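You operate a simulated robot arm through the tools that you are given. There is no shell and no other tool. Be economical: measure what you need, move in short steps, check, and stop when the job is done.

You run a simulated two-armed robot. Do the job below in one go: nothing can be reset, and whatever is moved stays where it is left.

TASK
Open the top red cabinet drawer, put the yellow pulley from there on the red cabinet top and shut the drawer again. Put the wooden brush on the long white card. Fetch the black cone from the top of the middle belt and stand it on the top of the front belt. Put the mask wad from the red cabinet top on the shelf under the wooden bench. Open the left packing drawer, take the white spool on the red cabinet top and put it away in the inside of the left packing drawer and shut the drawer again. Put the S job card from the top of the packing table on the back of the mains cabinet and the L job card on the red cabinet top. Put the orange strip spool on the top of the packing table away on the shelf under the service table. Take the caps canister and leave it on the shelf under the tank. The order is free. Set down upright: black cone, white spool, job card, caps canister.

Only the result counts: the job must be done as asked and must still hold three seconds after the hand-in. Knocking over, shifting, dropping, spilling or breaking anything else fails it. Lids that push on must go on centred and level and be pressed home; caps that screw on are set level and turned clockwise until they are tight.

THE ROBOT
Two 6-joint arms with two-finger grippers on one trunk, on a base that drives. Base frame: it is fixed to the floor where the robot stands at the start and does not move with it; the origin is under the middle of the robot, x ahead of it, y to its left, z up. Units: mm, degrees, N and s.
The left shoulder is at the start at [70, 148, 1377], the right one opposite. Places, roughly: back of the mains cabinet (13x30 cm) [-4800, 2120, 840]; black cone [-5000, -3250, 750]; caps canister [-2250, -500, 250]; inside of the left packing drawer [-2500, 100, 700]; job card [-2250, 250, 750]; left packing drawer [-2500, 100, 700]; long white card (30x8x1 cm) [-6300, -3200, 600]; mask wad (7x5x4 cm) [900, 0, 1000]; orange strip spool (8x8x5 cm) [-2100, -400, 800]; red cabinet top [800, 200, 900]; shelf under the service table [0, -1800, 200]; shelf under the tank (18x50 cm) [-4600, 2040, 220]; shelf under the wooden bench [0, 1300, 100]; top of the front belt [-3600, -1400, 600]; top red cabinet drawer [700, 100, 800]; white spool (5x5x6 cm) [700, 100, 1000]; wooden brush (4x4x16 cm) [-7400, -900, 700]; yellow pulley [750, 0, 750]. Payload 2.45 kg a hand.
The tool frame of a hand sits at the grasp point between the pads (the TCP): z along the fingers, y along the line on which they close. The tips reach 30 mm beyond it. The gripper opens to 106 mm. The gripper's body begins 79 mm behind the TCP.
Orientation is that of the tool frame in the base frame, as a unit quaternion [x, y, z, w]. With the fingers straight down and closing along the base's y, the tool's x points along the base's -x, its y along +y and its z along -z.

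THE INTERFACE
- The arms move only by the tool send_rows. It takes "left_moves", "right_moves" or both (then of equal length, played together; a hand with none holds still); each is a list of rows, each an object of numbers (a shift or turn left out is 0, a gripper value left out holds the last): "fingers": the closure, from 0 (fully open) to 1 (shut); "tx", "ty", "tz": the shift along the tool's x, y, z in units of 400 mm (1.0 is 400 mm); "rx", "ry", "rz": the turn, a rotation vector about the tool's x, y, z in units of 180 degrees (1.0 is 180 degrees). In form: [{"fingers": .., "tx": .., "ty": .., "tz": .., "rx": .., "ry": .., "rz": ..}, ...]. A call has 1 to 12 rows; each row is the pose to reach, as a shift and turn from the pose commanded when the call began, along the tool's axes at that moment. A call with a number of a shift or a turn outside -1 to 1 is refused whole. Each row takes 0.2 s and may step no farther than 50 mm and 8.6 degrees from the row before; otherwise, or with a gripper value out of range, the whole call is refused. A pose out of reach is approached as far as the arm can. The call stops where the force on the tool passes 40 N (or 10 N more than at its start, if that is more) or the arm is blocked; 0.2 s more then pass. The fingers move at their own pace (about 72 mm/s each) and stop on an object; they squeeze with about 27 N. The grip force told is the motor's: it shows also when the fingers shut on nothing. Time passes only in rows, and 0.2 s behind the last, so rows that repeat a pose let the fingers close. It gives the time, the measured TCP pose, the force on the tool (base axes), the opening and the grip force at its end, in the units of the frame above (readings bear some noise), with the torque about the TCP (base axes, N m) and any sound that the robot's microphone picked up.
- Cameras (640 x 400 px; columns grow to the right, rows downward): "scene" is now at [122, 11.1, 1583.3]; the picture's right is [0.16, -0.99, -0.00], its down [-0.79, -0.13, -0.61] and it looks along [0.60, 0.10, -0.80] (base axes); focal length 259 px, centre (320, 200). "left" rides on the left gripper at [76, 2, -106] in its tool frame; the picture's right is [-0.02, 1.00, 0.00], its down [-0.78, -0.02, -0.62] and it looks along [-0.62, -0.01, 0.78] (tool axes); focal length 247 px, centre (320, 200). "right" rides on the right gripper at [76, -2, -106] in its tool frame; the picture's right is [0.02, 1.00, 0.00], its down [-0.78, 0.02, -0.62] and it looks along [-0.62, 0.01, 0.78] (tool axes); focal length 247 px, centre (320, 200). There is no depth. A picture from a camera that has moved, and an enlarged one, comes with that camera's place and axes in the base frame and with its lens.
- camera(camera): a new picture of that camera. The clock stands still meanwhile.
- slide_trunk(by): slides the trunk up (or, below 0, down) by that many mm; the arms and the scene camera ride with it, the base frame stays. It gives what a move gives, with no picture.
- roll_base(legs): drives the robot by 1 to 6 legs, each [ahead, left, turn to the left] in mm, mm and degrees, along the robot's own axes; the way and the turn of a leg run together, so that a leg with both is an arc; at most 1500 mm and 180 degrees a leg. The arms and the cameras ride along, it lands a little off, and it stops where it bumps. It gives what a move gives.
- turn_head(pan, tilt): turns the head with the scene camera to pan (to the left, within 86 degrees either way) and tilt (down, from -29 to 69), counted from straight ahead of the robot. It gives what a move gives.
- zoom(camera, box): a new picture of the part [left, top, right, bottom] of that camera's present view, enlarged. The clock stands still meanwhile.
- hand_in(): hands the job in; it is judged then, once.

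Go step by step. Nothing tells you exact positions but the pictures and the camera data: compare them with the known pose of the tool, close in by small moves and look again before you grip or let go. The budget is 546 turns and 334 pictures, counting those below and the enlarged ones. Unless the task says otherwise, let go and move clear before handing in.

The tools are called after "Request:" by a JSON object that holds its "op" and its "data". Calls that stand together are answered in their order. send_rows: Moves the arms, as the interface text tells. Its arguments: {"type":"object","properties":{"left_moves":{"type":"array","items":{"type":"object","properties":{"fingers":{"type":"number"},"tx":{"type":"number"},"ty":{"type":"number"},"tz":{"type":"number"},"rx":{"type":"number"},"ry":{"type":"number"},"rz":{"type":"number"}}}},"right_moves":{"type":"array","items":{"type":"object","properties":{"fingers":{"type":"number"},"tx":{"type":"number"},"ty":{"type":"number"},"tz":{"type":"number"},"rx":{"type":"number"},"ry":{"type":"number"},"rz":{"type":"number"}}}}},"required":[]} The other tools are called the same way: slide_trunk (by) slides the trunk up or down; roll_base (legs) drives the base; turn_head (pan, tilt) turns the head that bears the scene camera; camera (camera) takes a picture; zoom (camera, box) takes an enlarged picture of a part of a camera's view; hand_in () hands the job in.

At the start:

```text
time: 0.0
left_position: [571.7, 193.6, 999.1]
left_ee_rot: [0.0, 1.0, 0.0, 0.0]
left_contact_force: [0.3, 0.4, -0.1]
left_torque: [-0.03, 0.0, 0.01]
left_finger_gap: 106.0
left_grasp_force: 0.1
right_position: [486.7, -269.7, 998.6]
right_ee_rot: [-0.001, 1.0, 0.0, -0.001]
right_contact_force: [-1.1, 0.0, -0.3]
right_torque: [-0.01, -0.01, -0.01]
right_finger_gap: 106.1
right_grasp_force: 0.1
trunk travel left (down, up): [-850.0, 90.0]
robot x, y, heading: [2.8, 0.9, 0.2]
head pan, tilt: [9.2, 52.7]
```

scene: 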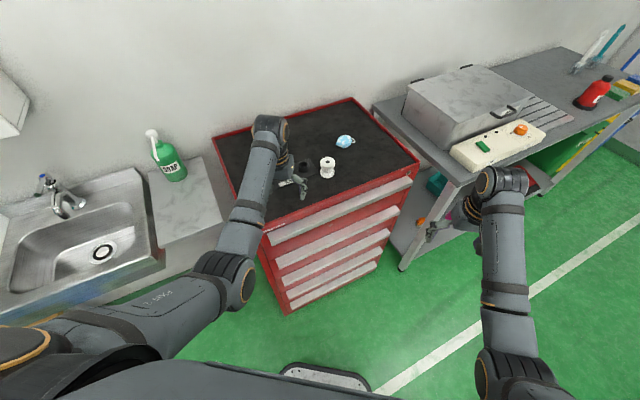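
right: 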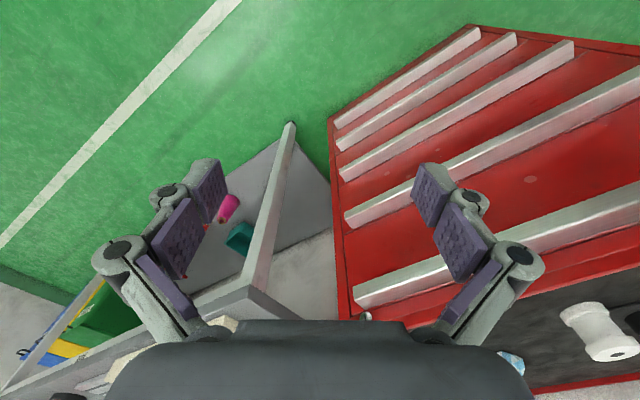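
left: 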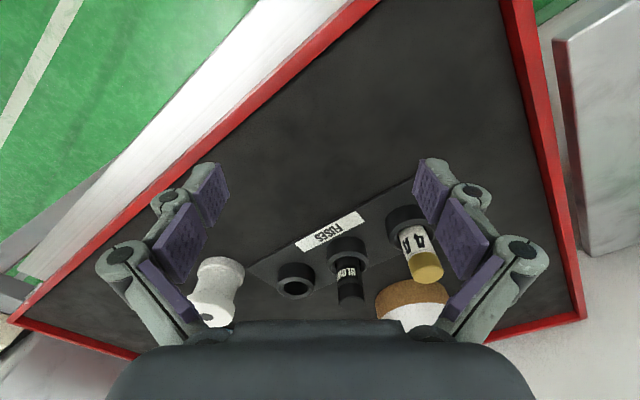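

I see the red cabinet ahead, rotated relative to the robot. First I look closer at it.

Request:
{"op": "zoom", "data": {"camera": "scene", "box": [200, 80, 440, 320]}}

Request:
{"op": "turn_head", "data": {"pan": 0, "tilt": 20}}

Request:
{"op": "camera", "data": {"camera": "scene"}}

```text
1.67 times, centred on (320, 200) of scene
camera zoom: at [122.0, 11.1, 1583.3], right [0.16, -0.99, 0.0], down [-0.79, -0.13, -0.61], along [0.6, 0.1, -0.8], focal length 432 px, centre (320, 200)
```

zoom: 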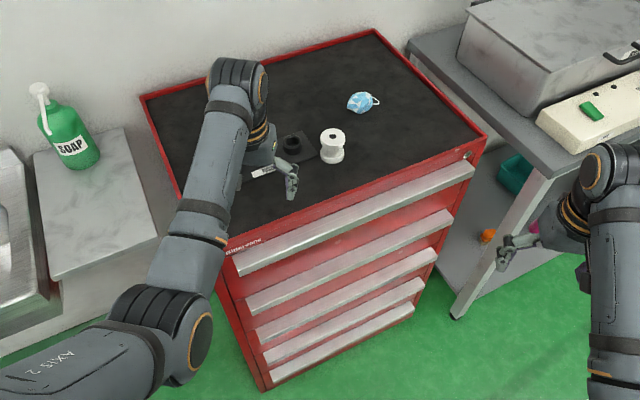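

```text
time: 1.0
left_position: [571.0, 195.4, 999.7]
left_ee_rot: [0.001, 1.0, -0.001, 0.0]
left_contact_force: [0.4, 0.5, -0.2]
left_torque: [-0.05, 0.02, 0.0]
left_finger_gap: 106.0
left_grasp_force: 0.1
right_position: [487.1, -269.5, 999.7]
right_ee_rot: [-0.002, 1.0, 0.0, 0.0]
right_contact_force: [0.5, 0.1, 0.7]
right_torque: [-0.03, 0.01, -0.02]
right_finger_gap: 106.2
right_grasp_force: 0.1
trunk travel left (down, up): [-850.0, 90.0]
robot x, y, heading: [-4.0, -0.7, 0.2]
head pan, tilt: [0.0, 20.0]
```

```text
329 pictures are left
camera scene: at [141.6, -0.7, 1632.4], right [0.0, -1.0, 0.0], down [-0.34, 0.0, -0.94], along [0.94, 0.0, -0.34], focal length 259 px, centre (320, 200)
```

scene: 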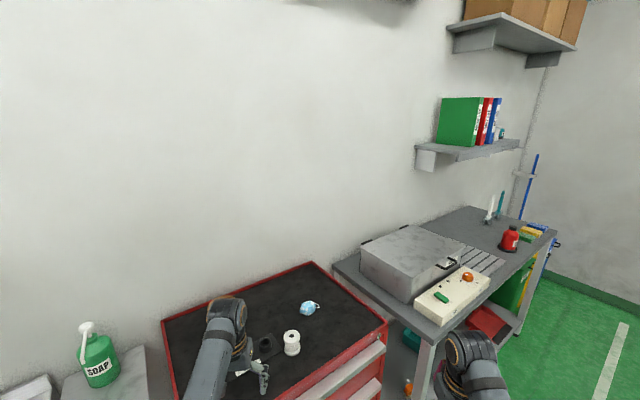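

Request:
{"op": "zoom", "data": {"camera": "right", "box": [320, 0, 640, 400]}}

Request:
{"op": "zoom", "data": {"camera": "left", "box": [160, 140, 540, 378]}}

Request:
{"op": "turn_head", "data": {"pan": 86, "tilt": 30}}

Request:
{"op": "camera", "data": {"camera": "scene"}}

Request:
{"op": "turn_head", "data": {"pan": -86, "tilt": 30}}

Request:
{"op": "camera", "data": {"camera": "scene"}}

```text
1.00 times, centred on (480, 200) of right (not enlarged: the box is as wide or as high as the picture)
camera zoom: at [411.4, -271.3, 1106.7], right [-0.02, 1.0, 0.0], down [0.78, 0.02, 0.62], along [0.62, 0.01, -0.78], focal length 247 px, centre (160, 200)
```

zoom: 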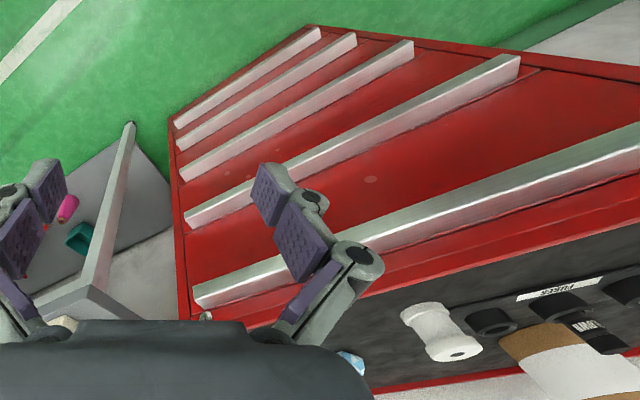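

```text
1.68 times, centred on (350, 259) of left
camera zoom: at [494.9, 195.6, 1105.8], right [0.02, 1.0, 0.0], down [0.78, -0.02, 0.62], along [0.62, -0.01, -0.78], focal length 415 px, centre (270, 101)
```

zoom: 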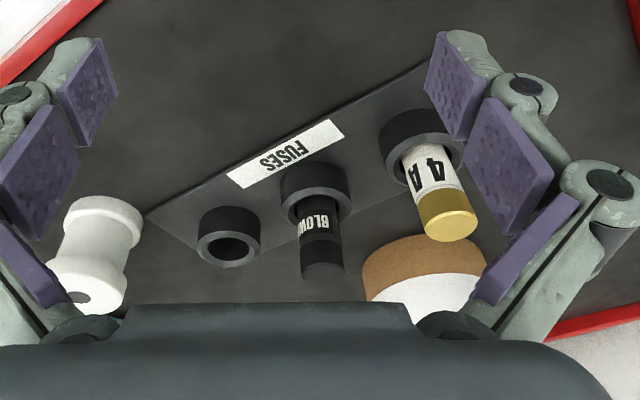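

```text
time: 2.6
left_position: [571.4, 193.2, 1000.0]
left_ee_rot: [0.0, 1.0, 0.0, 0.0]
left_contact_force: [0.0, -0.2, 0.4]
left_torque: [-0.05, 0.02, 0.01]
left_finger_gap: 105.9
left_grasp_force: 0.1
right_position: [487.4, -269.4, 1000.2]
right_ee_rot: [0.0, 1.0, 0.0, 0.0]
right_contact_force: [0.5, 0.6, -0.1]
right_torque: [-0.01, 0.02, 0.03]
right_finger_gap: 105.6
right_grasp_force: 0.0
trunk travel left (down, up): [-850.0, 90.0]
robot x, y, heading: [2.0, 2.8, 0.1]
head pan, tilt: [85.9, 30.0]
```

```text
326 pictures are left
camera scene: at [55.0, 89.5, 1616.4], right [1.0, -0.07, 0.0], down [-0.04, -0.5, -0.87], along [0.06, 0.86, -0.5], focal length 259 px, centre (320, 200)
```

scene: 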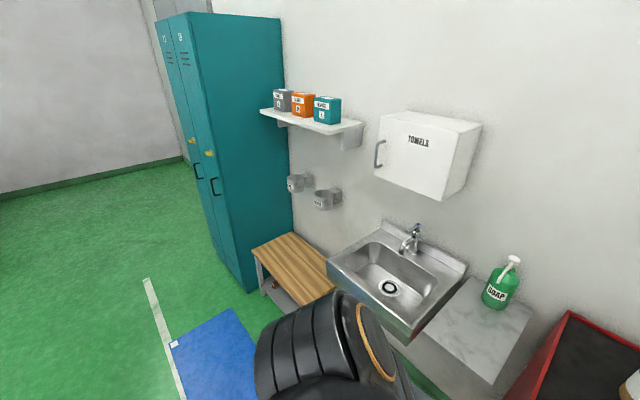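

```text
time: 5.2
left_position: [571.7, 194.8, 1000.0]
left_ee_rot: [0.0, 1.0, 0.0, 0.001]
left_contact_force: [-0.9, 0.9, 0.1]
left_torque: [0.0, 0.01, -0.01]
left_finger_gap: 105.8
left_grasp_force: 0.1
right_position: [487.1, -269.1, 1000.5]
right_ee_rot: [-0.001, 1.0, 0.0, 0.0]
right_contact_force: [0.5, 0.2, -0.8]
right_torque: [-0.04, 0.02, 0.01]
right_finger_gap: 105.8
right_grasp_force: 0.0
trunk travel left (down, up): [-850.0, 90.0]
robot x, y, heading: [0.8, -2.5, -0.0]
head pan, tilt: [-85.9, 30.0]
```

```text
325 pictures are left
camera scene: at [55.0, -91.0, 1616.4], right [-1.0, -0.07, 0.0], down [-0.04, 0.5, -0.87], along [0.06, -0.86, -0.5], focal length 259 px, centre (320, 200)
```

scene: 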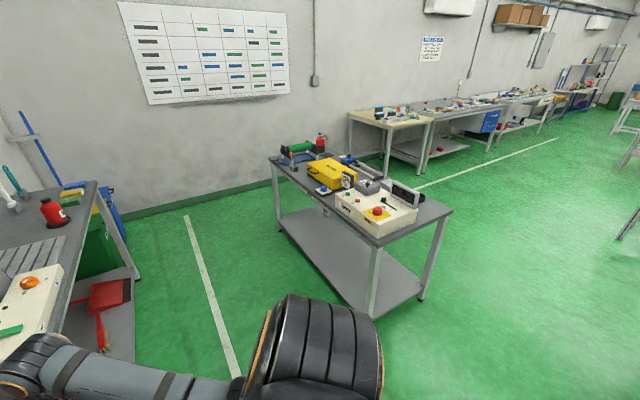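

Cabinet is turned about 36° to the robot. I raise the trunk, drive to face its front squarely.

Request:
{"op": "slide_trunk", "data": {"by": 80}}

Request:
{"op": "roll_base", "data": {"legs": [[-36, -319, 0], [0, 0, 36.5]]}}

Request:
{"op": "turn_head", "data": {"pan": 0, "tilt": 45}}

Request:
{"op": "camera", "data": {"camera": "scene"}}

```text
time: 6.3
left_position: [570.8, 193.9, 1079.6]
left_ee_rot: [0.0, 1.0, 0.0, 0.0]
left_contact_force: [-0.3, 0.1, -0.2]
left_torque: [-0.03, -0.02, -0.03]
left_finger_gap: 106.0
left_grasp_force: 0.0
right_position: [487.5, -270.1, 1079.9]
right_ee_rot: [-0.001, 1.0, 0.0, -0.001]
right_contact_force: [0.0, 0.1, -0.3]
right_torque: [-0.02, -0.01, 0.02]
right_finger_gap: 106.0
right_grasp_force: 0.0
trunk travel left (down, up): [-930.0, 10.0]
robot x, y, heading: [-2.0, 1.1, 0.2]
head pan, tilt: [-85.9, 30.0]
```

```text
time: 10.2
left_position: [308.3, 175.5, 1080.4]
left_ee_rot: [-0.312, 0.95, 0.0, -0.001]
left_contact_force: [0.6, 0.7, 0.1]
left_torque: [0.02, -0.01, 0.01]
left_finger_gap: 106.0
left_grasp_force: 0.1
right_position: [516.6, -248.1, 1079.2]
right_ee_rot: [-0.313, 0.95, 0.001, 0.0]
right_contact_force: [0.3, -0.5, 0.5]
right_torque: [-0.01, 0.01, -0.04]
right_finger_gap: 106.0
right_grasp_force: 0.0
trunk travel left (down, up): [-930.0, 10.0]
robot x, y, heading: [-39.3, -317.1, 36.2]
head pan, tilt: [-85.9, 30.0]
```

```text
time: 11.8
left_position: [309.0, 177.1, 1079.4]
left_ee_rot: [-0.312, 0.95, 0.001, 0.0]
left_contact_force: [0.6, 0.8, -0.1]
left_torque: [0.06, -0.01, -0.01]
left_finger_gap: 106.0
left_grasp_force: 0.0
right_position: [516.8, -246.7, 1079.6]
right_ee_rot: [-0.312, 0.95, -0.001, 0.0]
right_contact_force: [0.0, -0.6, -0.7]
right_torque: [0.05, 0.0, 0.03]
right_finger_gap: 106.0
right_grasp_force: 0.1
trunk travel left (down, up): [-930.0, 10.0]
robot x, y, heading: [-34.4, -318.9, 36.4]
head pan, tilt: [0.0, 45.0]
```

```text
324 pictures are left
camera scene: at [68.5, -241.8, 1673.8], right [0.59, -0.81, 0.0], down [-0.57, -0.42, -0.71], along [0.57, 0.42, -0.71], focal length 259 px, centre (320, 200)
```

scene: 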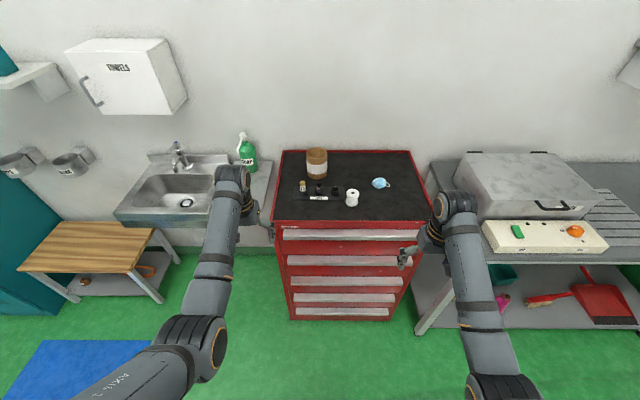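

Aligned. I lower the trunk and turn the right hand to point ahead, closing vertically, to pinch the top handle.

Request:
{"op": "slide_trunk", "data": {"by": -180}}

Request:
{"op": "send_rows", "data": {"right_moves": [{"rx": -0.0241, "ry": -0.0241, "rz": 0.0241}, {"rx": -0.0481, "ry": -0.0481, "rz": 0.0481}, {"rx": -0.0722, "ry": -0.0722, "rz": 0.0722}, {"rx": -0.0962, "ry": -0.0962, "rz": 0.0962}, {"rx": -0.1203, "ry": -0.1203, "rz": 0.1203}, {"rx": -0.1443, "ry": -0.1443, "rz": 0.1443}, {"rx": -0.1684, "ry": -0.1684, "rz": 0.1684}, {"rx": -0.1925, "ry": -0.1925, "rz": 0.1925}]}}

Request:
{"op": "camera", "data": {"camera": "scene"}}

```text
time: 13.8
left_position: [308.4, 175.6, 899.8]
left_ee_rot: [-0.313, 0.95, 0.0, 0.0]
left_contact_force: [0.1, 0.1, 0.4]
left_torque: [0.0, 0.0, -0.02]
left_finger_gap: 105.8
left_grasp_force: 0.1
right_position: [517.5, -247.3, 899.8]
right_ee_rot: [-0.313, 0.95, -0.001, 0.0]
right_contact_force: [0.2, 0.0, -0.2]
right_torque: [-0.02, 0.01, 0.03]
right_finger_gap: 105.8
right_grasp_force: 0.0
trunk travel left (down, up): [-750.0, 190.0]
robot x, y, heading: [-35.1, -318.4, 36.5]
head pan, tilt: [0.0, 45.0]
```

```text
time: 15.6
left_position: [308.3, 175.8, 899.3]
left_ee_rot: [-0.312, 0.95, 0.0, 0.0]
left_contact_force: [-0.1, 0.0, -0.9]
left_torque: [0.01, -0.01, 0.0]
left_finger_gap: 106.3
left_grasp_force: 0.0
right_position: [516.2, -247.1, 900.3]
right_ee_rot: [0.003, 0.912, 0.366, 0.184]
right_contact_force: [-0.7, 0.0, 1.1]
right_torque: [0.04, -0.01, 0.02]
right_finger_gap: 105.8
right_grasp_force: 0.1
trunk travel left (down, up): [-750.0, 190.0]
robot x, y, heading: [-37.8, -318.9, 36.5]
head pan, tilt: [0.0, 45.0]
```

```text
323 pictures are left
camera scene: at [68.0, -242.2, 1493.9], right [0.59, -0.81, 0.0], down [-0.57, -0.42, -0.71], along [0.57, 0.42, -0.71], focal length 259 px, centre (320, 200)
```

scene: 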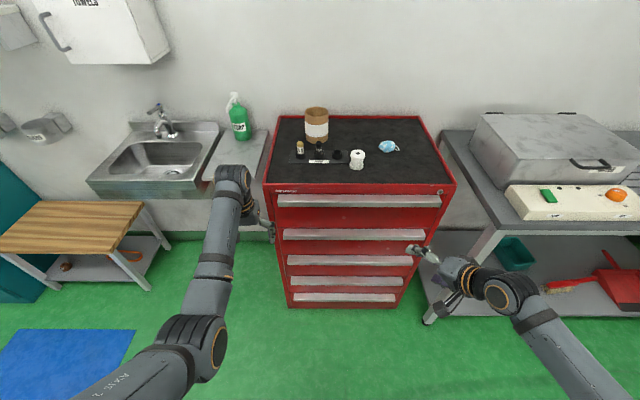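

Request:
{"op": "send_rows", "data": {"right_moves": [{"rx": -0.0241, "ry": -0.0241, "rz": 0.0241}, {"rx": -0.0481, "ry": -0.0481, "rz": 0.0481}, {"rx": -0.0722, "ry": -0.0722, "rz": 0.0722}, {"rx": -0.0962, "ry": -0.0962, "rz": 0.0962}, {"rx": -0.1203, "ry": -0.1203, "rz": 0.1203}, {"rx": -0.1443, "ry": -0.1443, "rz": 0.1443}, {"rx": -0.1684, "ry": -0.1684, "rz": 0.1684}, {"rx": -0.1925, "ry": -0.1925, "rz": 0.1925}]}}

Request:
{"op": "camera", "data": {"camera": "scene"}}

Request:
{"op": "camera", "data": {"camera": "right"}}

```text
time: 17.4
left_position: [306.7, 176.8, 899.2]
left_ee_rot: [-0.313, 0.95, -0.001, 0.0]
left_contact_force: [-0.2, 0.5, -0.3]
left_torque: [0.02, -0.03, 0.01]
left_finger_gap: 106.0
left_grasp_force: 0.0
right_position: [515.4, -244.4, 900.5]
right_ee_rot: [0.319, 0.631, 0.631, 0.319]
right_contact_force: [-0.1, 0.2, 0.0]
right_torque: [0.0, -0.02, -0.03]
right_finger_gap: 106.0
right_grasp_force: 0.0
right hand out of reach, approached as far as the arm can: row 6, 7
trunk travel left (down, up): [-750.0, 190.0]
robot x, y, heading: [-37.3, -318.7, 36.4]
head pan, tilt: [0.0, 45.0]
```

```text
322 pictures are left
camera scene: at [67.0, -239.7, 1493.8], right [0.59, -0.81, 0.0], down [-0.57, -0.42, -0.71], along [0.57, 0.42, -0.71], focal length 259 px, centre (320, 200)
```

scene: 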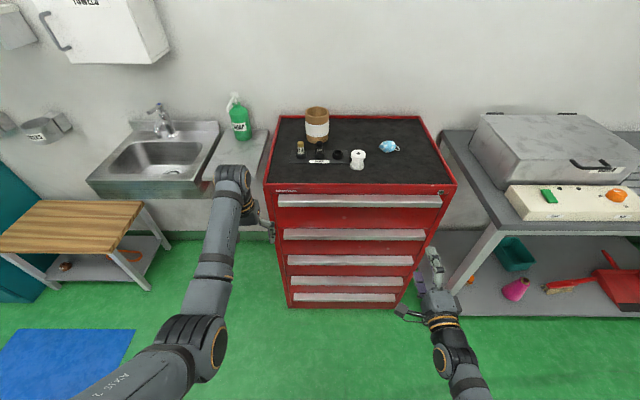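

```text
321 pictures are left
camera right: at [385.1, -247.1, 899.2], right [-0.01, 0.02, 1.0], down [-0.04, -1.0, 0.02], along [1.0, -0.04, 0.01], focal length 247 px, centre (320, 200)
```

right: 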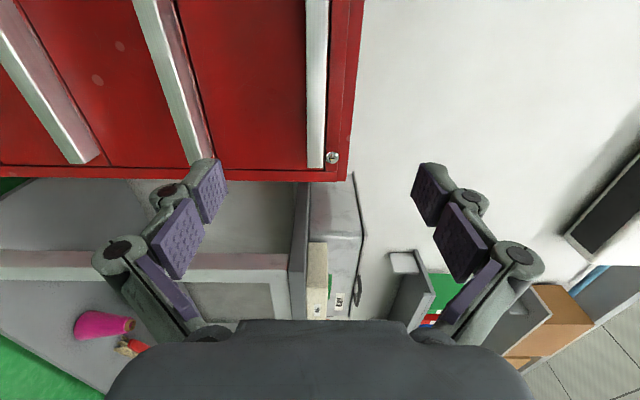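

The right hand is level with the top handle. I lift the left hand clear, then move the right hand inward and ahead.

Request:
{"op": "send_rows", "data": {"left_moves": [{"tz": -0.1}, {"tz": -0.2}, {"tz": -0.3}, {"tz": -0.4}], "right_moves": [{"tx": 0.05, "tz": 0.05}, {"tx": 0.1, "tz": 0.1}, {"tx": 0.15, "tz": 0.15}, {"tx": 0.15, "tz": 0.2}]}}

Request:
{"op": "camera", "data": {"camera": "right"}}

```text
time: 18.4
left_position: [360.9, 207.7, 1018.3]
left_ee_rot: [-0.312, 0.95, 0.0, -0.001]
left_contact_force: [0.4, -0.3, -0.5]
left_torque: [-0.03, 0.0, 0.01]
left_finger_gap: 105.8
left_grasp_force: 0.1
left hand out of reach, approached as far as the arm can: row 2, 3, 4
right_position: [546.2, -149.8, 898.7]
right_ee_rot: [0.319, 0.632, 0.631, 0.318]
right_contact_force: [-0.2, 1.2, -0.4]
right_torque: [0.04, 0.0, -0.01]
right_finger_gap: 105.8
right_grasp_force: 0.1
trunk travel left (down, up): [-750.0, 190.0]
robot x, y, heading: [-33.4, -320.6, 36.7]
head pan, tilt: [0.0, 45.0]
```

```text
320 pictures are left
camera right: at [415.3, -152.2, 898.1], right [-0.01, 0.02, 1.0], down [-0.04, -1.0, 0.02], along [1.0, -0.03, 0.01], focal length 247 px, centre (320, 200)
```

right: 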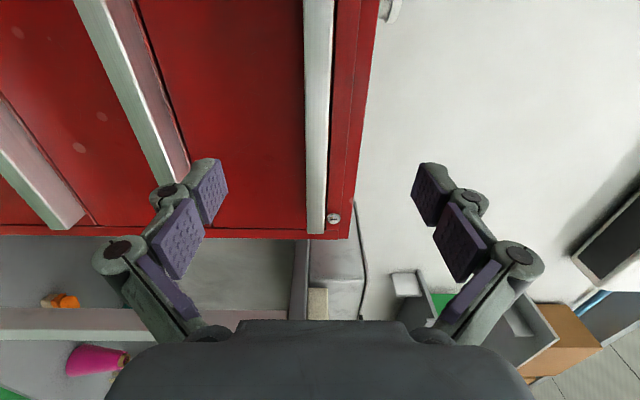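

Request:
{"op": "send_rows", "data": {"left_moves": [{"tx": 0.1}, {"tx": 0.2}, {"tx": 0.3}, {"tx": 0.4}, {"tx": 0.5}], "right_moves": [{"tz": 0.07}, {"tz": 0.14}, {"tz": 0.21}, {"tz": 0.28}, {"tz": 0.34}]}}

Request:
{"op": "camera", "data": {"camera": "right"}}

```text
time: 19.6
left_position: [285.0, 129.4, 915.8]
left_ee_rot: [-0.311, 0.95, 0.0, 0.001]
left_contact_force: [0.3, -0.4, -0.6]
left_torque: [-0.02, -0.02, 0.05]
left_finger_gap: 105.9
left_grasp_force: 0.2
left hand out of reach, approached as far as the arm can: row 1, 2, 3, 4, 5
right_position: [654.6, -70.9, 898.5]
right_ee_rot: [0.319, 0.631, 0.631, 0.319]
right_contact_force: [-0.7, 0.6, -0.3]
right_torque: [0.0, 0.0, 0.01]
right_finger_gap: 105.9
right_grasp_force: 0.1
trunk travel left (down, up): [-750.0, 190.0]
robot x, y, heading: [-38.0, -320.1, 36.3]
head pan, tilt: [0.0, 45.0]
```

```text
319 pictures are left
camera right: at [524.5, -72.1, 897.7], right [-0.01, 0.02, 1.0], down [-0.04, -1.0, 0.02], along [1.0, -0.04, 0.01], focal length 247 px, centre (320, 200)
```

right: 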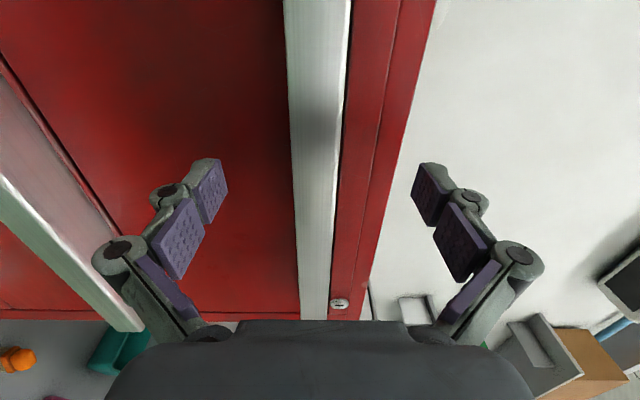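

Request:
{"op": "send_rows", "data": {"right_moves": [{"tz": 0.02}, {"tz": 0.04}, {"tz": 0.06}, {"tz": 0.08}]}}

Request:
{"op": "camera", "data": {"camera": "right"}}

```text
time: 20.6
left_position: [282.5, 127.0, 916.8]
left_ee_rot: [-0.312, 0.95, 0.0, 0.002]
left_contact_force: [0.2, -0.2, 1.0]
left_torque: [0.0, -0.01, 0.01]
left_finger_gap: 105.8
left_grasp_force: 0.1
right_position: [677.5, -54.6, 898.8]
right_ee_rot: [0.319, 0.632, 0.63, 0.318]
right_contact_force: [-20.5, -10.9, -5.9]
right_torque: [-0.68, 1.23, -0.06]
right_finger_gap: 106.6
right_grasp_force: 0.4
trunk travel left (down, up): [-750.0, 190.0]
robot x, y, heading: [-34.6, -319.6, 36.6]
head pan, tilt: [0.0, 45.0]
```

```text
318 pictures are left
camera right: at [546.2, -55.7, 897.0], right [-0.01, 0.02, 1.0], down [-0.04, -1.0, 0.02], along [1.0, -0.03, 0.01], focal length 247 px, centre (320, 200)
```

right: 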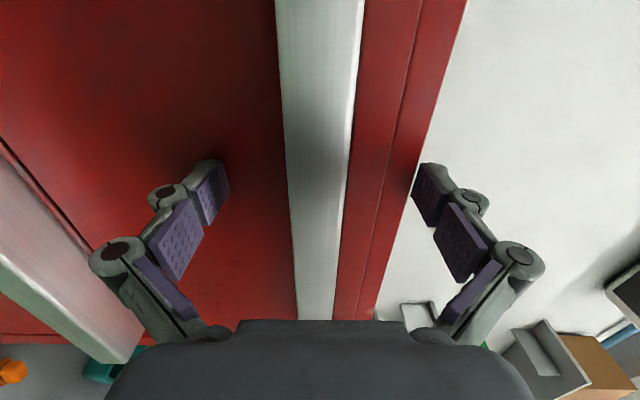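

Request:
{"op": "send_rows", "data": {"right_moves": [{"tz": -0.015, "fingers": 0}, {"tz": -0.015, "fingers": 0.5}, {"tz": -0.015, "fingers": 1}, {"tz": -0.015, "fingers": 1}, {"tz": -0.015, "fingers": 1}, {"tz": -0.015, "fingers": 1}]}}

Request:
{"op": "camera", "data": {"camera": "right"}}

```text
time: 22.0
left_position: [281.8, 126.7, 919.2]
left_ee_rot: [-0.312, 0.95, 0.0, 0.003]
left_contact_force: [0.0, -1.2, -0.2]
left_torque: [-0.01, 0.02, -0.02]
left_finger_gap: 106.1
left_grasp_force: 0.0
right_position: [671.5, -58.3, 899.8]
right_ee_rot: [0.319, 0.631, 0.631, 0.318]
right_contact_force: [-32.0, -20.5, -8.8]
right_torque: [-0.85, 0.93, -0.23]
right_finger_gap: 96.4
right_grasp_force: 26.8
trunk travel left (down, up): [-750.0, 190.0]
robot x, y, heading: [-36.2, -320.5, 36.4]
head pan, tilt: [0.0, 45.0]
```

```text
317 pictures are left
camera right: at [541.0, -59.9, 899.1], right [-0.01, 0.02, 1.0], down [-0.04, -1.0, 0.02], along [1.0, -0.04, 0.01], focal length 247 px, centre (320, 200)
```

right: 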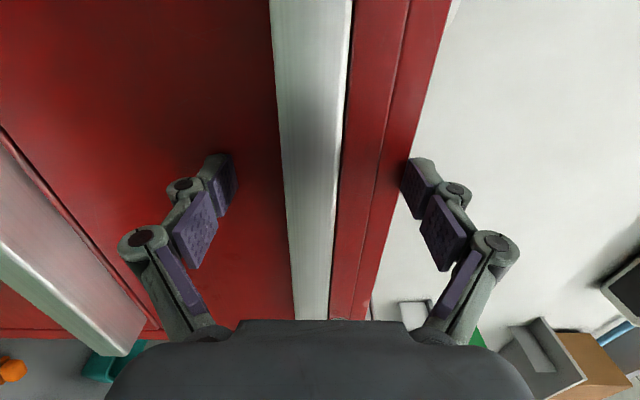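

Request:
{"op": "send_rows", "data": {"right_moves": [{"tz": -0.05, "fingers": 0.0}, {"tz": -0.1, "fingers": 0.0}, {"tz": -0.1, "fingers": 0.4}, {"tz": -0.1, "fingers": 0.4}, {"tz": -0.1, "fingers": 0.4}]}}

Request:
{"op": "camera", "data": {"camera": "right"}}

```text
time: 23.2
left_position: [285.8, 130.3, 915.8]
left_ee_rot: [-0.312, 0.95, 0.0, 0.0]
left_contact_force: [-0.5, -0.4, -0.1]
left_torque: [-0.03, 0.01, -0.01]
left_finger_gap: 106.1
left_grasp_force: 0.1
right_position: [642.8, -77.7, 900.4]
right_ee_rot: [0.318, 0.631, 0.631, 0.319]
right_contact_force: [0.6, 0.2, 0.6]
right_torque: [0.01, 0.03, -0.01]
right_finger_gap: 63.6
right_grasp_force: 0.1
trunk travel left (down, up): [-750.0, 190.0]
robot x, y, heading: [-34.1, -320.0, 36.6]
head pan, tilt: [0.0, 45.0]
```

```text
316 pictures are left
camera right: at [512.8, -80.7, 898.6], right [-0.01, 0.02, 1.0], down [-0.04, -1.0, 0.02], along [1.0, -0.04, 0.01], focal length 247 px, centre (320, 200)
```

right: 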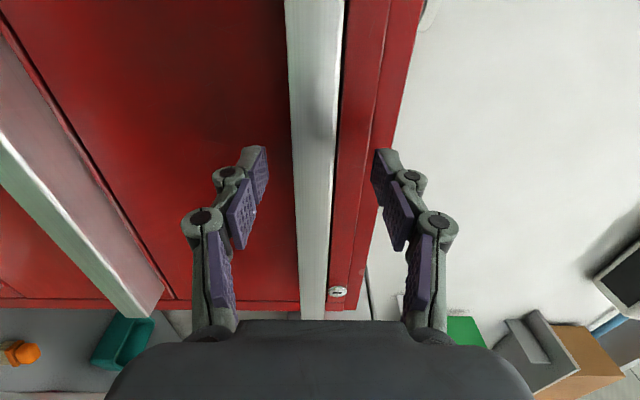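

Request:
{"op": "send_rows", "data": {"right_moves": [{"tz": 0.03}, {"tz": 0.05}, {"tz": 0.07}, {"tz": 0.08}, {"tz": 0.08, "fingers": 1}, {"tz": 0.08, "fingers": 1}, {"tz": 0.08, "fingers": 1}]}}

Request:
{"op": "camera", "data": {"camera": "right"}}

```text
time: 24.5
left_position: [278.0, 124.7, 920.1]
left_ee_rot: [-0.311, 0.951, 0.002, 0.005]
left_contact_force: [-0.4, -0.9, -0.3]
left_torque: [-0.05, 0.01, 0.01]
left_finger_gap: 105.8
left_grasp_force: 0.2
right_position: [660.3, -67.2, 900.7]
right_ee_rot: [0.319, 0.631, 0.631, 0.32]
right_contact_force: [-37.6, -25.5, 10.3]
right_torque: [0.06, -0.29, -0.49]
right_finger_gap: 26.3
right_grasp_force: 14.8
trunk travel left (down, up): [-750.0, 190.0]
robot x, y, heading: [-39.8, -319.5, 36.2]
head pan, tilt: [0.0, 45.0]
stopped in row 6 (right hand): the force on the tool passed its limit at 44 N (the readings are from after the stop); the commanded pose is now the measured one
```

```text
315 pictures are left
camera right: at [529.6, -68.3, 899.8], right [-0.01, 0.02, 1.0], down [-0.04, -1.0, 0.02], along [1.0, -0.04, 0.01], focal length 247 px, centre (320, 200)
```

right: 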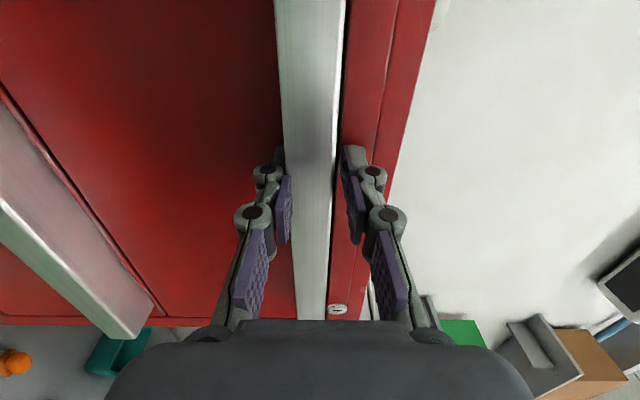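

Request:
{"op": "send_rows", "data": {"right_moves": [{"tz": 0.0, "fingers": 1}, {"tz": 0.0, "fingers": 1}, {"tz": -0.02, "fingers": 1}, {"tz": -0.04, "fingers": 1}, {"tz": -0.06, "fingers": 1}, {"tz": -0.08, "fingers": 1}]}}

Request:
{"op": "camera", "data": {"camera": "right"}}

```text
time: 25.9
left_position: [282.5, 128.7, 918.0]
left_ee_rot: [-0.312, 0.95, 0.001, 0.003]
left_contact_force: [-0.1, -0.8, 0.6]
left_torque: [0.01, -0.01, 0.01]
left_finger_gap: 106.1
left_grasp_force: 0.1
right_position: [639.7, -80.7, 899.4]
right_ee_rot: [0.319, 0.632, 0.631, 0.318]
right_contact_force: [-0.3, -1.8, 15.8]
right_torque: [0.8, -1.16, 0.33]
right_finger_gap: 17.1
right_grasp_force: 42.3
trunk travel left (down, up): [-750.0, 190.0]
robot x, y, heading: [-37.0, -317.9, 36.1]
head pan, tilt: [0.0, 45.0]
```

```text
314 pictures are left
camera right: at [509.3, -83.2, 898.4], right [-0.01, 0.02, 1.0], down [-0.04, -1.0, 0.02], along [1.0, -0.04, 0.01], focal length 247 px, centre (320, 200)
```

right: 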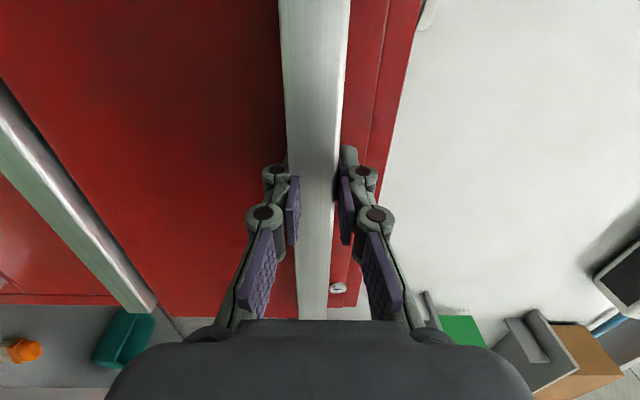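

The grip holds and the drawer seems to follow. I pull with the base.

Request:
{"op": "roll_base", "data": {"legs": [[-120, 0, 0]]}}

Request:
{"op": "camera", "data": {"camera": "scene"}}

```text
time: 27.1
left_position: [185.5, 57.3, 915.9]
left_ee_rot: [-0.31, 0.951, 0.0, 0.003]
left_contact_force: [0.9, -0.3, 0.2]
left_torque: [0.01, 0.0, 0.03]
left_finger_gap: 106.0
left_grasp_force: 0.1
right_position: [542.4, -152.4, 899.1]
right_ee_rot: [0.319, 0.631, 0.631, 0.319]
right_contact_force: [-3.1, 7.6, 17.7]
right_torque: [1.02, -1.2, -0.06]
right_finger_gap: 17.1
right_grasp_force: 42.6
trunk travel left (down, up): [-750.0, 190.0]
robot x, y, heading: [-133.3, -391.0, 36.1]
head pan, tilt: [0.0, 45.0]
```

```text
313 pictures are left
camera scene: at [-33.2, -312.8, 1494.2], right [0.59, -0.81, 0.0], down [-0.57, -0.42, -0.71], along [0.57, 0.42, -0.71], focal length 259 px, centre (320, 200)
```

scene: 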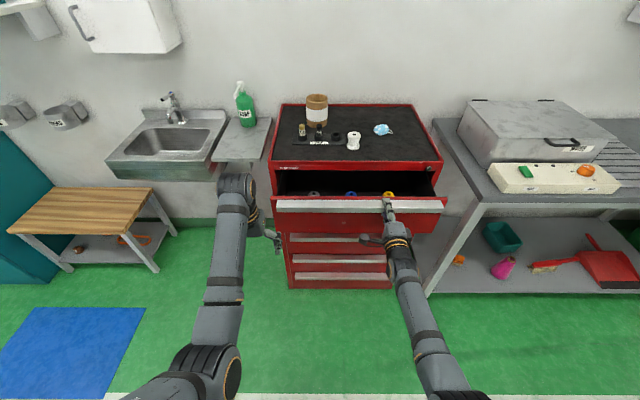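

Request:
{"op": "roll_base", "data": {"legs": [[-170, 0, 0]]}}

Request:
{"op": "camera", "data": {"camera": "scene"}}

```text
time: 28.6
left_position: [48.8, -41.4, 915.0]
left_ee_rot: [-0.312, 0.95, -0.001, 0.001]
left_contact_force: [-0.3, -0.4, 0.2]
left_torque: [-0.01, -0.03, -0.02]
left_finger_gap: 106.1
left_grasp_force: 0.0
right_position: [407.4, -249.8, 900.0]
right_ee_rot: [0.319, 0.631, 0.631, 0.319]
right_contact_force: [-5.4, 10.4, 6.0]
right_torque: [1.0, -1.15, 0.01]
right_finger_gap: 17.2
right_grasp_force: 42.3
trunk travel left (down, up): [-750.0, 190.0]
robot x, y, heading: [-271.9, -492.7, 36.4]
head pan, tilt: [0.0, 45.0]
```

```text
312 pictures are left
camera scene: at [-168.0, -411.5, 1493.9], right [0.59, -0.81, 0.0], down [-0.57, -0.42, -0.71], along [0.57, 0.42, -0.71], focal length 259 px, centre (320, 200)
```

scene: 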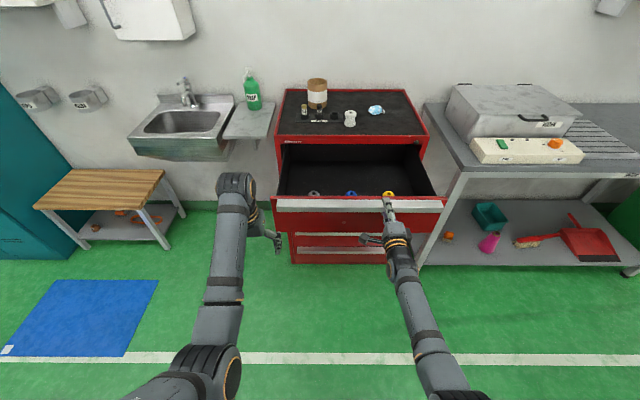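

Drawer is open; three pulleys at its front, yellow rightmost. I release, back the right hand off and look.

Request:
{"op": "send_rows", "data": {"right_moves": [{"fingers": 0.4}, {"fingers": 0.4}, {"fingers": 0.4, "tz": -0.08}, {"tz": -0.18}, {"tz": -0.28}]}}

Request:
{"op": "camera", "data": {"camera": "scene"}}

Request:
{"op": "zoom", "data": {"camera": "scene", "box": [250, 70, 460, 270]}}

```text
time: 29.8
left_position: [49.5, -43.5, 915.8]
left_ee_rot: [-0.312, 0.95, 0.001, 0.002]
left_contact_force: [0.4, 0.7, 0.6]
left_torque: [0.01, -0.03, -0.05]
left_finger_gap: 105.9
left_grasp_force: 0.0
right_position: [315.8, -317.9, 900.3]
right_ee_rot: [0.32, 0.63, 0.631, 0.32]
right_contact_force: [-0.4, -0.5, 0.5]
right_torque: [-0.01, -0.01, -0.02]
right_finger_gap: 63.9
right_grasp_force: 0.1
trunk travel left (down, up): [-750.0, 190.0]
robot x, y, heading: [-269.5, -492.3, 36.3]
head pan, tilt: [0.0, 45.0]
```

```text
311 pictures are left
camera scene: at [-167.4, -414.7, 1494.0], right [0.59, -0.81, 0.0], down [-0.57, -0.42, -0.71], along [0.57, 0.42, -0.71], focal length 259 px, centre (320, 200)
```

scene: 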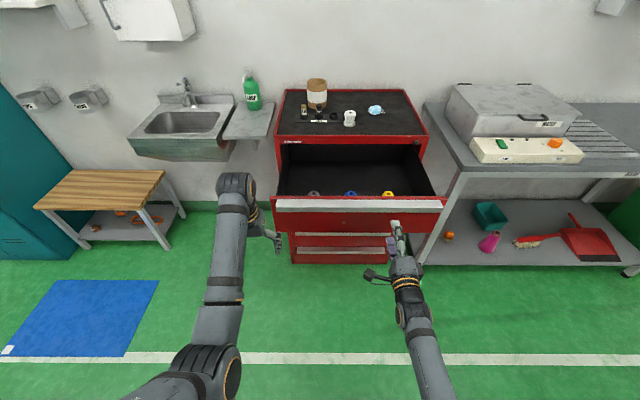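

```text
2.00 times, centred on (355, 170) of scene
camera zoom: at [-167.4, -414.7, 1494.0], right [0.59, -0.81, 0.0], down [-0.57, -0.42, -0.71], along [0.57, 0.42, -0.71], focal length 518 px, centre (250, 260)
```

zoom: 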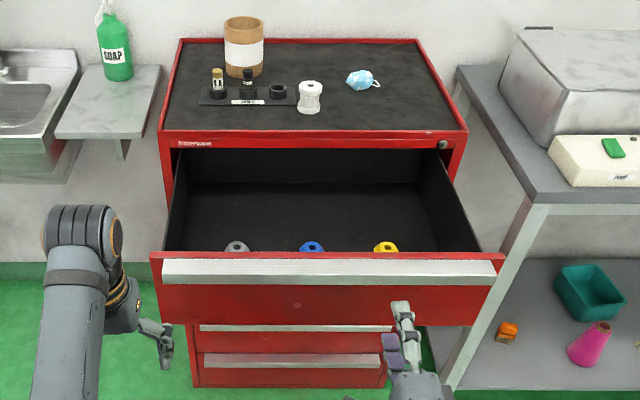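

Request:
{"op": "send_rows", "data": {"right_moves": [{"rx": 0.0241, "ry": 0.0241, "rz": -0.0241, "fingers": 0}, {"rx": 0.0481, "ry": 0.0481, "rz": -0.0481}, {"rx": 0.0722, "ry": 0.0722, "rz": -0.0722}, {"rx": 0.0962, "ry": 0.0962, "rz": -0.0962}, {"rx": 0.1203, "ry": 0.1203, "rz": -0.1203}, {"rx": 0.1443, "ry": 0.1443, "rz": -0.1443}, {"rx": 0.1684, "ry": 0.1684, "rz": -0.1684}, {"rx": 0.1925, "ry": 0.1925, "rz": -0.1925}]}}

Request:
{"op": "send_rows", "data": {"right_moves": [{"rx": 0.0241, "ry": 0.0241, "rz": -0.0241}, {"rx": 0.0481, "ry": 0.0481, "rz": -0.0481}, {"rx": 0.0722, "ry": 0.0722, "rz": -0.0722}, {"rx": 0.0962, "ry": 0.0962, "rz": -0.0962}, {"rx": 0.1203, "ry": 0.1203, "rz": -0.1203}, {"rx": 0.1443, "ry": 0.1443, "rz": -0.1443}, {"rx": 0.1684, "ry": 0.1684, "rz": -0.1684}, {"rx": 0.1925, "ry": 0.1925, "rz": -0.1925}]}}

Request:
{"op": "slide_trunk", "data": {"by": 150}}

Request:
{"op": "camera", "data": {"camera": "right"}}

Request:
{"op": "camera", "data": {"camera": "scene"}}

```text
time: 31.6
left_position: [51.4, -42.1, 915.3]
left_ee_rot: [-0.312, 0.95, 0.001, 0.0]
left_contact_force: [0.5, -0.5, -1.0]
left_torque: [0.03, 0.0, 0.0]
left_finger_gap: 106.1
left_grasp_force: 0.0
right_position: [396.7, -340.1, 738.4]
right_ee_rot: [-0.011, 0.905, 0.383, 0.184]
right_contact_force: [0.1, -0.8, -0.5]
right_torque: [0.04, 0.0, -0.01]
right_finger_gap: 106.1
right_grasp_force: 0.0
right hand out of reach, approached as far as the arm can: row 2, 3, 4, 5, 6, 7, 8
trunk travel left (down, up): [-750.0, 190.0]
robot x, y, heading: [-273.7, -490.7, 36.2]
head pan, tilt: [0.0, 45.0]
```

```text
time: 33.4
left_position: [50.7, -42.1, 915.2]
left_ee_rot: [-0.311, 0.95, 0.0, 0.0]
left_contact_force: [0.2, -0.8, -0.4]
left_torque: [0.01, -0.02, 0.01]
left_finger_gap: 106.0
left_grasp_force: 0.0
right_position: [395.8, -338.4, 742.1]
right_ee_rot: [-0.273, 0.957, 0.089, 0.047]
right_contact_force: [0.9, 0.5, 0.1]
right_torque: [0.03, 0.04, 0.0]
right_finger_gap: 106.0
right_grasp_force: 0.0
right hand out of reach, approached as far as the arm can: row 1, 2, 3, 4, 5, 6, 7, 8
trunk travel left (down, up): [-750.0, 190.0]
robot x, y, heading: [-269.9, -492.7, 36.2]
head pan, tilt: [0.0, 45.0]
```

```text
time: 35.1
left_position: [50.6, -43.3, 1065.1]
left_ee_rot: [-0.311, 0.95, 0.001, 0.001]
left_contact_force: [-1.0, 0.2, -0.3]
left_torque: [-0.04, 0.01, -0.01]
left_finger_gap: 105.8
left_grasp_force: 0.0
right_position: [398.1, -338.5, 891.7]
right_ee_rot: [-0.272, 0.957, 0.09, 0.046]
right_contact_force: [0.2, 0.3, 0.7]
right_torque: [-0.03, -0.01, -0.01]
right_finger_gap: 106.0
right_grasp_force: 0.1
trunk travel left (down, up): [-900.0, 40.0]
robot x, y, heading: [-272.4, -490.6, 36.1]
head pan, tilt: [0.0, 45.0]
```

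```text
309 pictures are left
camera right: at [329.3, -399.9, 984.8], right [-0.55, 0.82, 0.14], down [0.63, 0.29, 0.72], along [0.55, 0.48, -0.68], focal length 247 px, centre (320, 200)
```

right: 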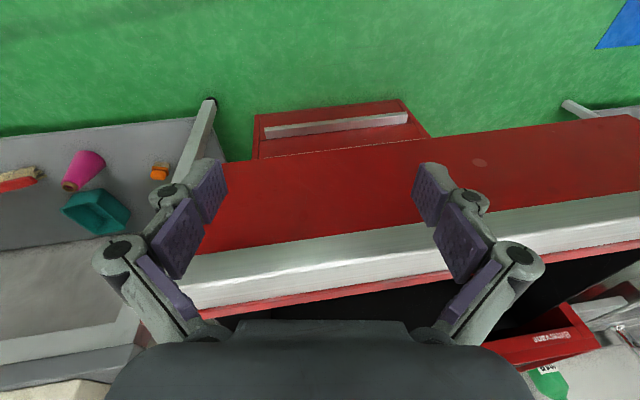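

```text
308 pictures are left
camera scene: at [-165.5, -413.5, 1643.7], right [0.59, -0.81, 0.0], down [-0.57, -0.42, -0.71], along [0.57, 0.42, -0.71], focal length 259 px, centre (320, 200)
```

scene: 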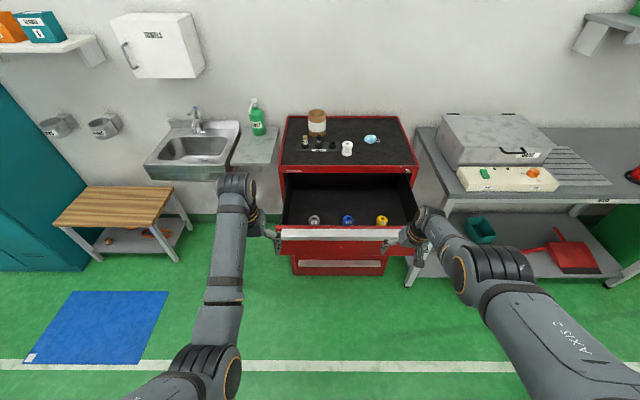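

The right hand met a reach limit while turning back. I nudge it back towards the robot to recover a tool-down pose.

Request:
{"op": "send_rows", "data": {"right_moves": [{"tx": 0.05}, {"tx": 0.1}, {"tx": 0.15}, {"tx": 0.2}]}}

```text
time: 36.1
left_position: [50.7, -41.6, 1065.8]
left_ee_rot: [-0.311, 0.95, 0.0, 0.001]
left_contact_force: [-0.5, 0.3, 0.0]
left_torque: [0.02, -0.01, 0.02]
left_finger_gap: 105.9
left_grasp_force: 0.1
right_position: [373.3, -358.7, 847.8]
right_ee_rot: [-0.272, 0.957, 0.09, 0.047]
right_contact_force: [0.6, 1.1, -0.4]
right_torque: [0.01, -0.02, 0.02]
right_finger_gap: 106.1
right_grasp_force: 0.1
right hand out of reach, approached as far as the arm can: row 1, 2, 3, 4
trunk travel left (down, up): [-900.0, 40.0]
robot x, y, heading: [-270.2, -490.6, 36.3]
head pan, tilt: [0.0, 45.0]
```

Request:
{"op": "send_rows", "data": {"right_moves": [{"tz": -0.08}, {"tz": -0.16}, {"tz": -0.24}, {"tz": -0.32}]}}

Request:
{"op": "camera", "data": {"camera": "scene"}}

```text
time: 37.1
left_position: [51.7, -43.5, 1065.8]
left_ee_rot: [-0.312, 0.95, 0.0, 0.001]
left_contact_force: [-1.5, -0.3, 0.2]
left_torque: [0.0, -0.01, 0.04]
left_finger_gap: 106.1
left_grasp_force: 0.1
right_position: [412.5, -352.5, 906.7]
right_ee_rot: [-0.272, 0.957, 0.09, 0.047]
right_contact_force: [-0.2, -0.1, -0.5]
right_torque: [0.0, 0.0, 0.02]
right_finger_gap: 106.2
right_grasp_force: 0.0
right hand out of reach, approached as far as the arm can: row 1, 2, 3, 4
trunk travel left (down, up): [-900.0, 40.0]
robot x, y, heading: [-266.7, -489.7, 36.3]
head pan, tilt: [0.0, 45.0]
```

```text
307 pictures are left
camera scene: at [-165.6, -413.5, 1643.8], right [0.59, -0.81, 0.0], down [-0.57, -0.42, -0.71], along [0.57, 0.42, -0.71], focal length 259 px, centre (320, 200)
```

scene: 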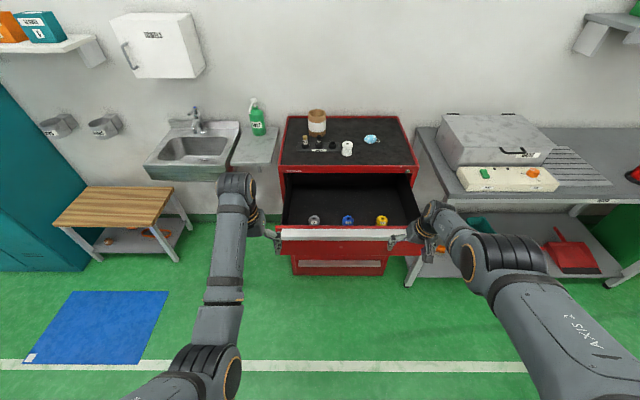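

The arm went into an awkward elbow branch. I back off and retrace: turn to horizontal again, retract, then turn down.

Request:
{"op": "roll_base", "data": {"legs": [[-200, 0, 0]]}}

Request:
{"op": "send_rows", "data": {"right_moves": [{"rx": -0.0241, "ry": -0.0241, "rz": 0.0241}, {"rx": -0.0481, "ry": -0.0481, "rz": 0.0481}, {"rx": -0.0722, "ry": -0.0722, "rz": 0.0722}, {"rx": -0.0962, "ry": -0.0962, "rz": 0.0962}, {"rx": -0.1203, "ry": -0.1203, "rz": 0.1203}, {"rx": -0.1443, "ry": -0.1443, "rz": 0.1443}, {"rx": -0.1684, "ry": -0.1684, "rz": 0.1684}, {"rx": -0.1925, "ry": -0.1925, "rz": 0.1925}]}}

Request:
{"op": "camera", "data": {"camera": "scene"}}

```text
time: 38.7
left_position: [-107.8, -158.8, 1064.4]
left_ee_rot: [-0.311, 0.95, -0.001, -0.001]
left_contact_force: [0.6, 0.8, 0.0]
left_torque: [-0.04, 0.0, 0.0]
left_finger_gap: 105.8
left_grasp_force: 0.1
right_position: [254.0, -470.9, 906.5]
right_ee_rot: [-0.272, 0.957, 0.09, 0.047]
right_contact_force: [0.8, -0.2, -0.5]
right_torque: [-0.02, 0.03, -0.03]
right_finger_gap: 105.5
right_grasp_force: 0.0
trunk travel left (down, up): [-900.0, 40.0]
robot x, y, heading: [-428.7, -608.5, 36.5]
head pan, tilt: [0.0, 45.0]
```

```text
time: 40.5
left_position: [-110.0, -161.8, 1065.1]
left_ee_rot: [-0.311, 0.95, 0.001, 0.0]
left_contact_force: [-0.4, -0.1, -0.1]
left_torque: [0.02, 0.0, -0.01]
left_finger_gap: 106.1
left_grasp_force: 0.1
right_position: [272.8, -465.8, 883.0]
right_ee_rot: [0.053, 0.867, 0.448, 0.212]
right_contact_force: [-0.4, -0.2, -0.2]
right_torque: [0.02, 0.0, 0.01]
right_finger_gap: 105.9
right_grasp_force: 0.1
right hand out of reach, approached as far as the arm can: row 1, 2, 3, 4, 5, 6, 7, 8
trunk travel left (down, up): [-900.0, 40.0]
robot x, y, heading: [-432.9, -607.8, 36.2]
head pan, tilt: [0.0, 45.0]
```

```text
306 pictures are left
camera scene: at [-327.5, -532.5, 1643.8], right [0.59, -0.81, 0.0], down [-0.57, -0.42, -0.71], along [0.57, 0.42, -0.71], focal length 259 px, centre (320, 200)
```

scene: 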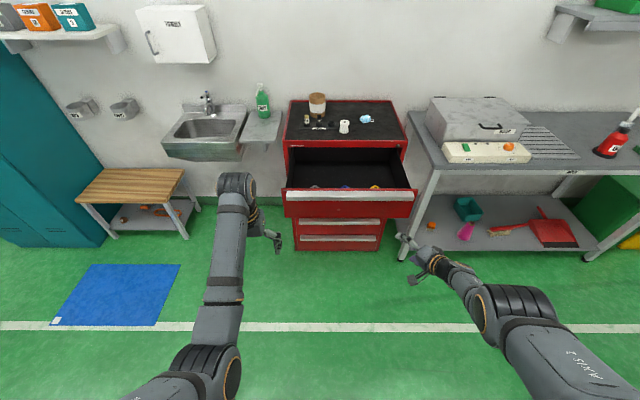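

Request:
{"op": "send_rows", "data": {"right_moves": [{"rx": -0.0241, "ry": -0.0241, "rz": 0.0241}, {"rx": -0.0481, "ry": -0.0481, "rz": 0.0481}, {"rx": -0.0722, "ry": -0.0722, "rz": 0.0722}, {"rx": -0.0962, "ry": -0.0962, "rz": 0.0962}, {"rx": -0.1203, "ry": -0.1203, "rz": 0.1203}, {"rx": -0.1443, "ry": -0.1443, "rz": 0.1443}, {"rx": -0.1684, "ry": -0.1684, "rz": 0.1684}]}}

Request:
{"op": "camera", "data": {"camera": "scene"}}

```text
time: 42.1
left_position: [-110.5, -161.1, 1064.7]
left_ee_rot: [-0.311, 0.95, -0.001, 0.0]
left_contact_force: [0.3, 1.0, -0.8]
left_torque: [-0.02, 0.01, -0.03]
left_finger_gap: 105.6
left_grasp_force: 0.0
right_position: [269.2, -463.9, 943.3]
right_ee_rot: [0.33, 0.596, 0.663, 0.312]
right_contact_force: [0.1, -0.9, -0.4]
right_torque: [0.02, -0.02, 0.01]
right_finger_gap: 105.8
right_grasp_force: 0.1
right hand out of reach, approached as far as the arm can: row 2, 3, 4, 5, 6, 7
trunk travel left (down, up): [-900.0, 40.0]
robot x, y, heading: [-432.4, -612.5, 36.1]
head pan, tilt: [0.0, 45.0]
```

```text
305 pictures are left
camera scene: at [-327.2, -531.1, 1643.7], right [0.59, -0.81, 0.0], down [-0.57, -0.42, -0.71], along [0.57, 0.42, -0.71], focal length 259 px, centre (320, 200)
```

scene: 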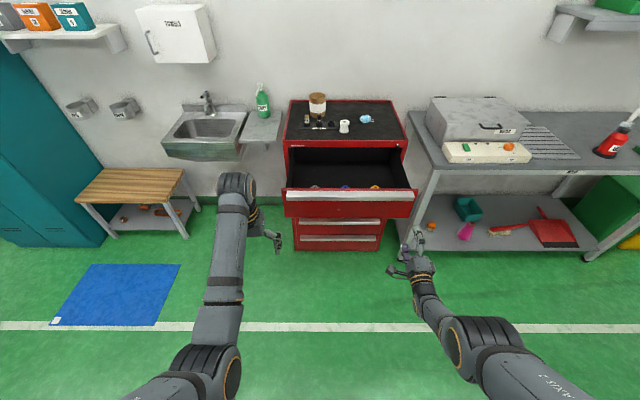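

Request:
{"op": "send_rows", "data": {"right_moves": [{"tz": -0.07, "ty": 0.045, "tx": 0.01}, {"tz": -0.14, "ty": 0.09, "tx": 0.02}, {"tz": -0.21, "ty": 0.135, "tx": 0.03}, {"tz": -0.28, "ty": 0.18, "tx": 0.04}, {"tz": -0.35, "ty": 0.225, "tx": 0.05}, {"tz": -0.42, "ty": 0.267, "tx": 0.06}]}}

Request:
{"op": "camera", "data": {"camera": "scene"}}

```text
time: 43.5
left_position: [-111.4, -162.0, 1066.5]
left_ee_rot: [-0.311, 0.95, 0.0, 0.001]
left_contact_force: [0.8, 0.2, 0.1]
left_torque: [0.0, 0.03, 0.01]
left_finger_gap: 105.9
left_grasp_force: 0.1
right_position: [115.9, -554.4, 1041.3]
right_ee_rot: [0.329, 0.596, 0.663, 0.312]
right_contact_force: [-0.6, 0.5, 0.0]
right_torque: [0.0, -0.01, 0.02]
right_finger_gap: 106.2
right_grasp_force: 0.1
trunk travel left (down, up): [-900.0, 40.0]
robot x, y, heading: [-432.0, -609.9, 36.5]
head pan, tilt: [0.0, 45.0]
```

```text
304 pictures are left
camera scene: at [-328.7, -533.2, 1643.9], right [0.59, -0.81, 0.0], down [-0.57, -0.42, -0.71], along [0.57, 0.42, -0.71], focal length 259 px, centre (320, 200)
```

scene: 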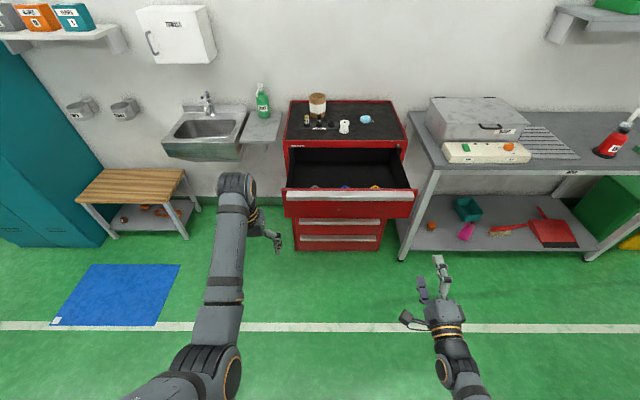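

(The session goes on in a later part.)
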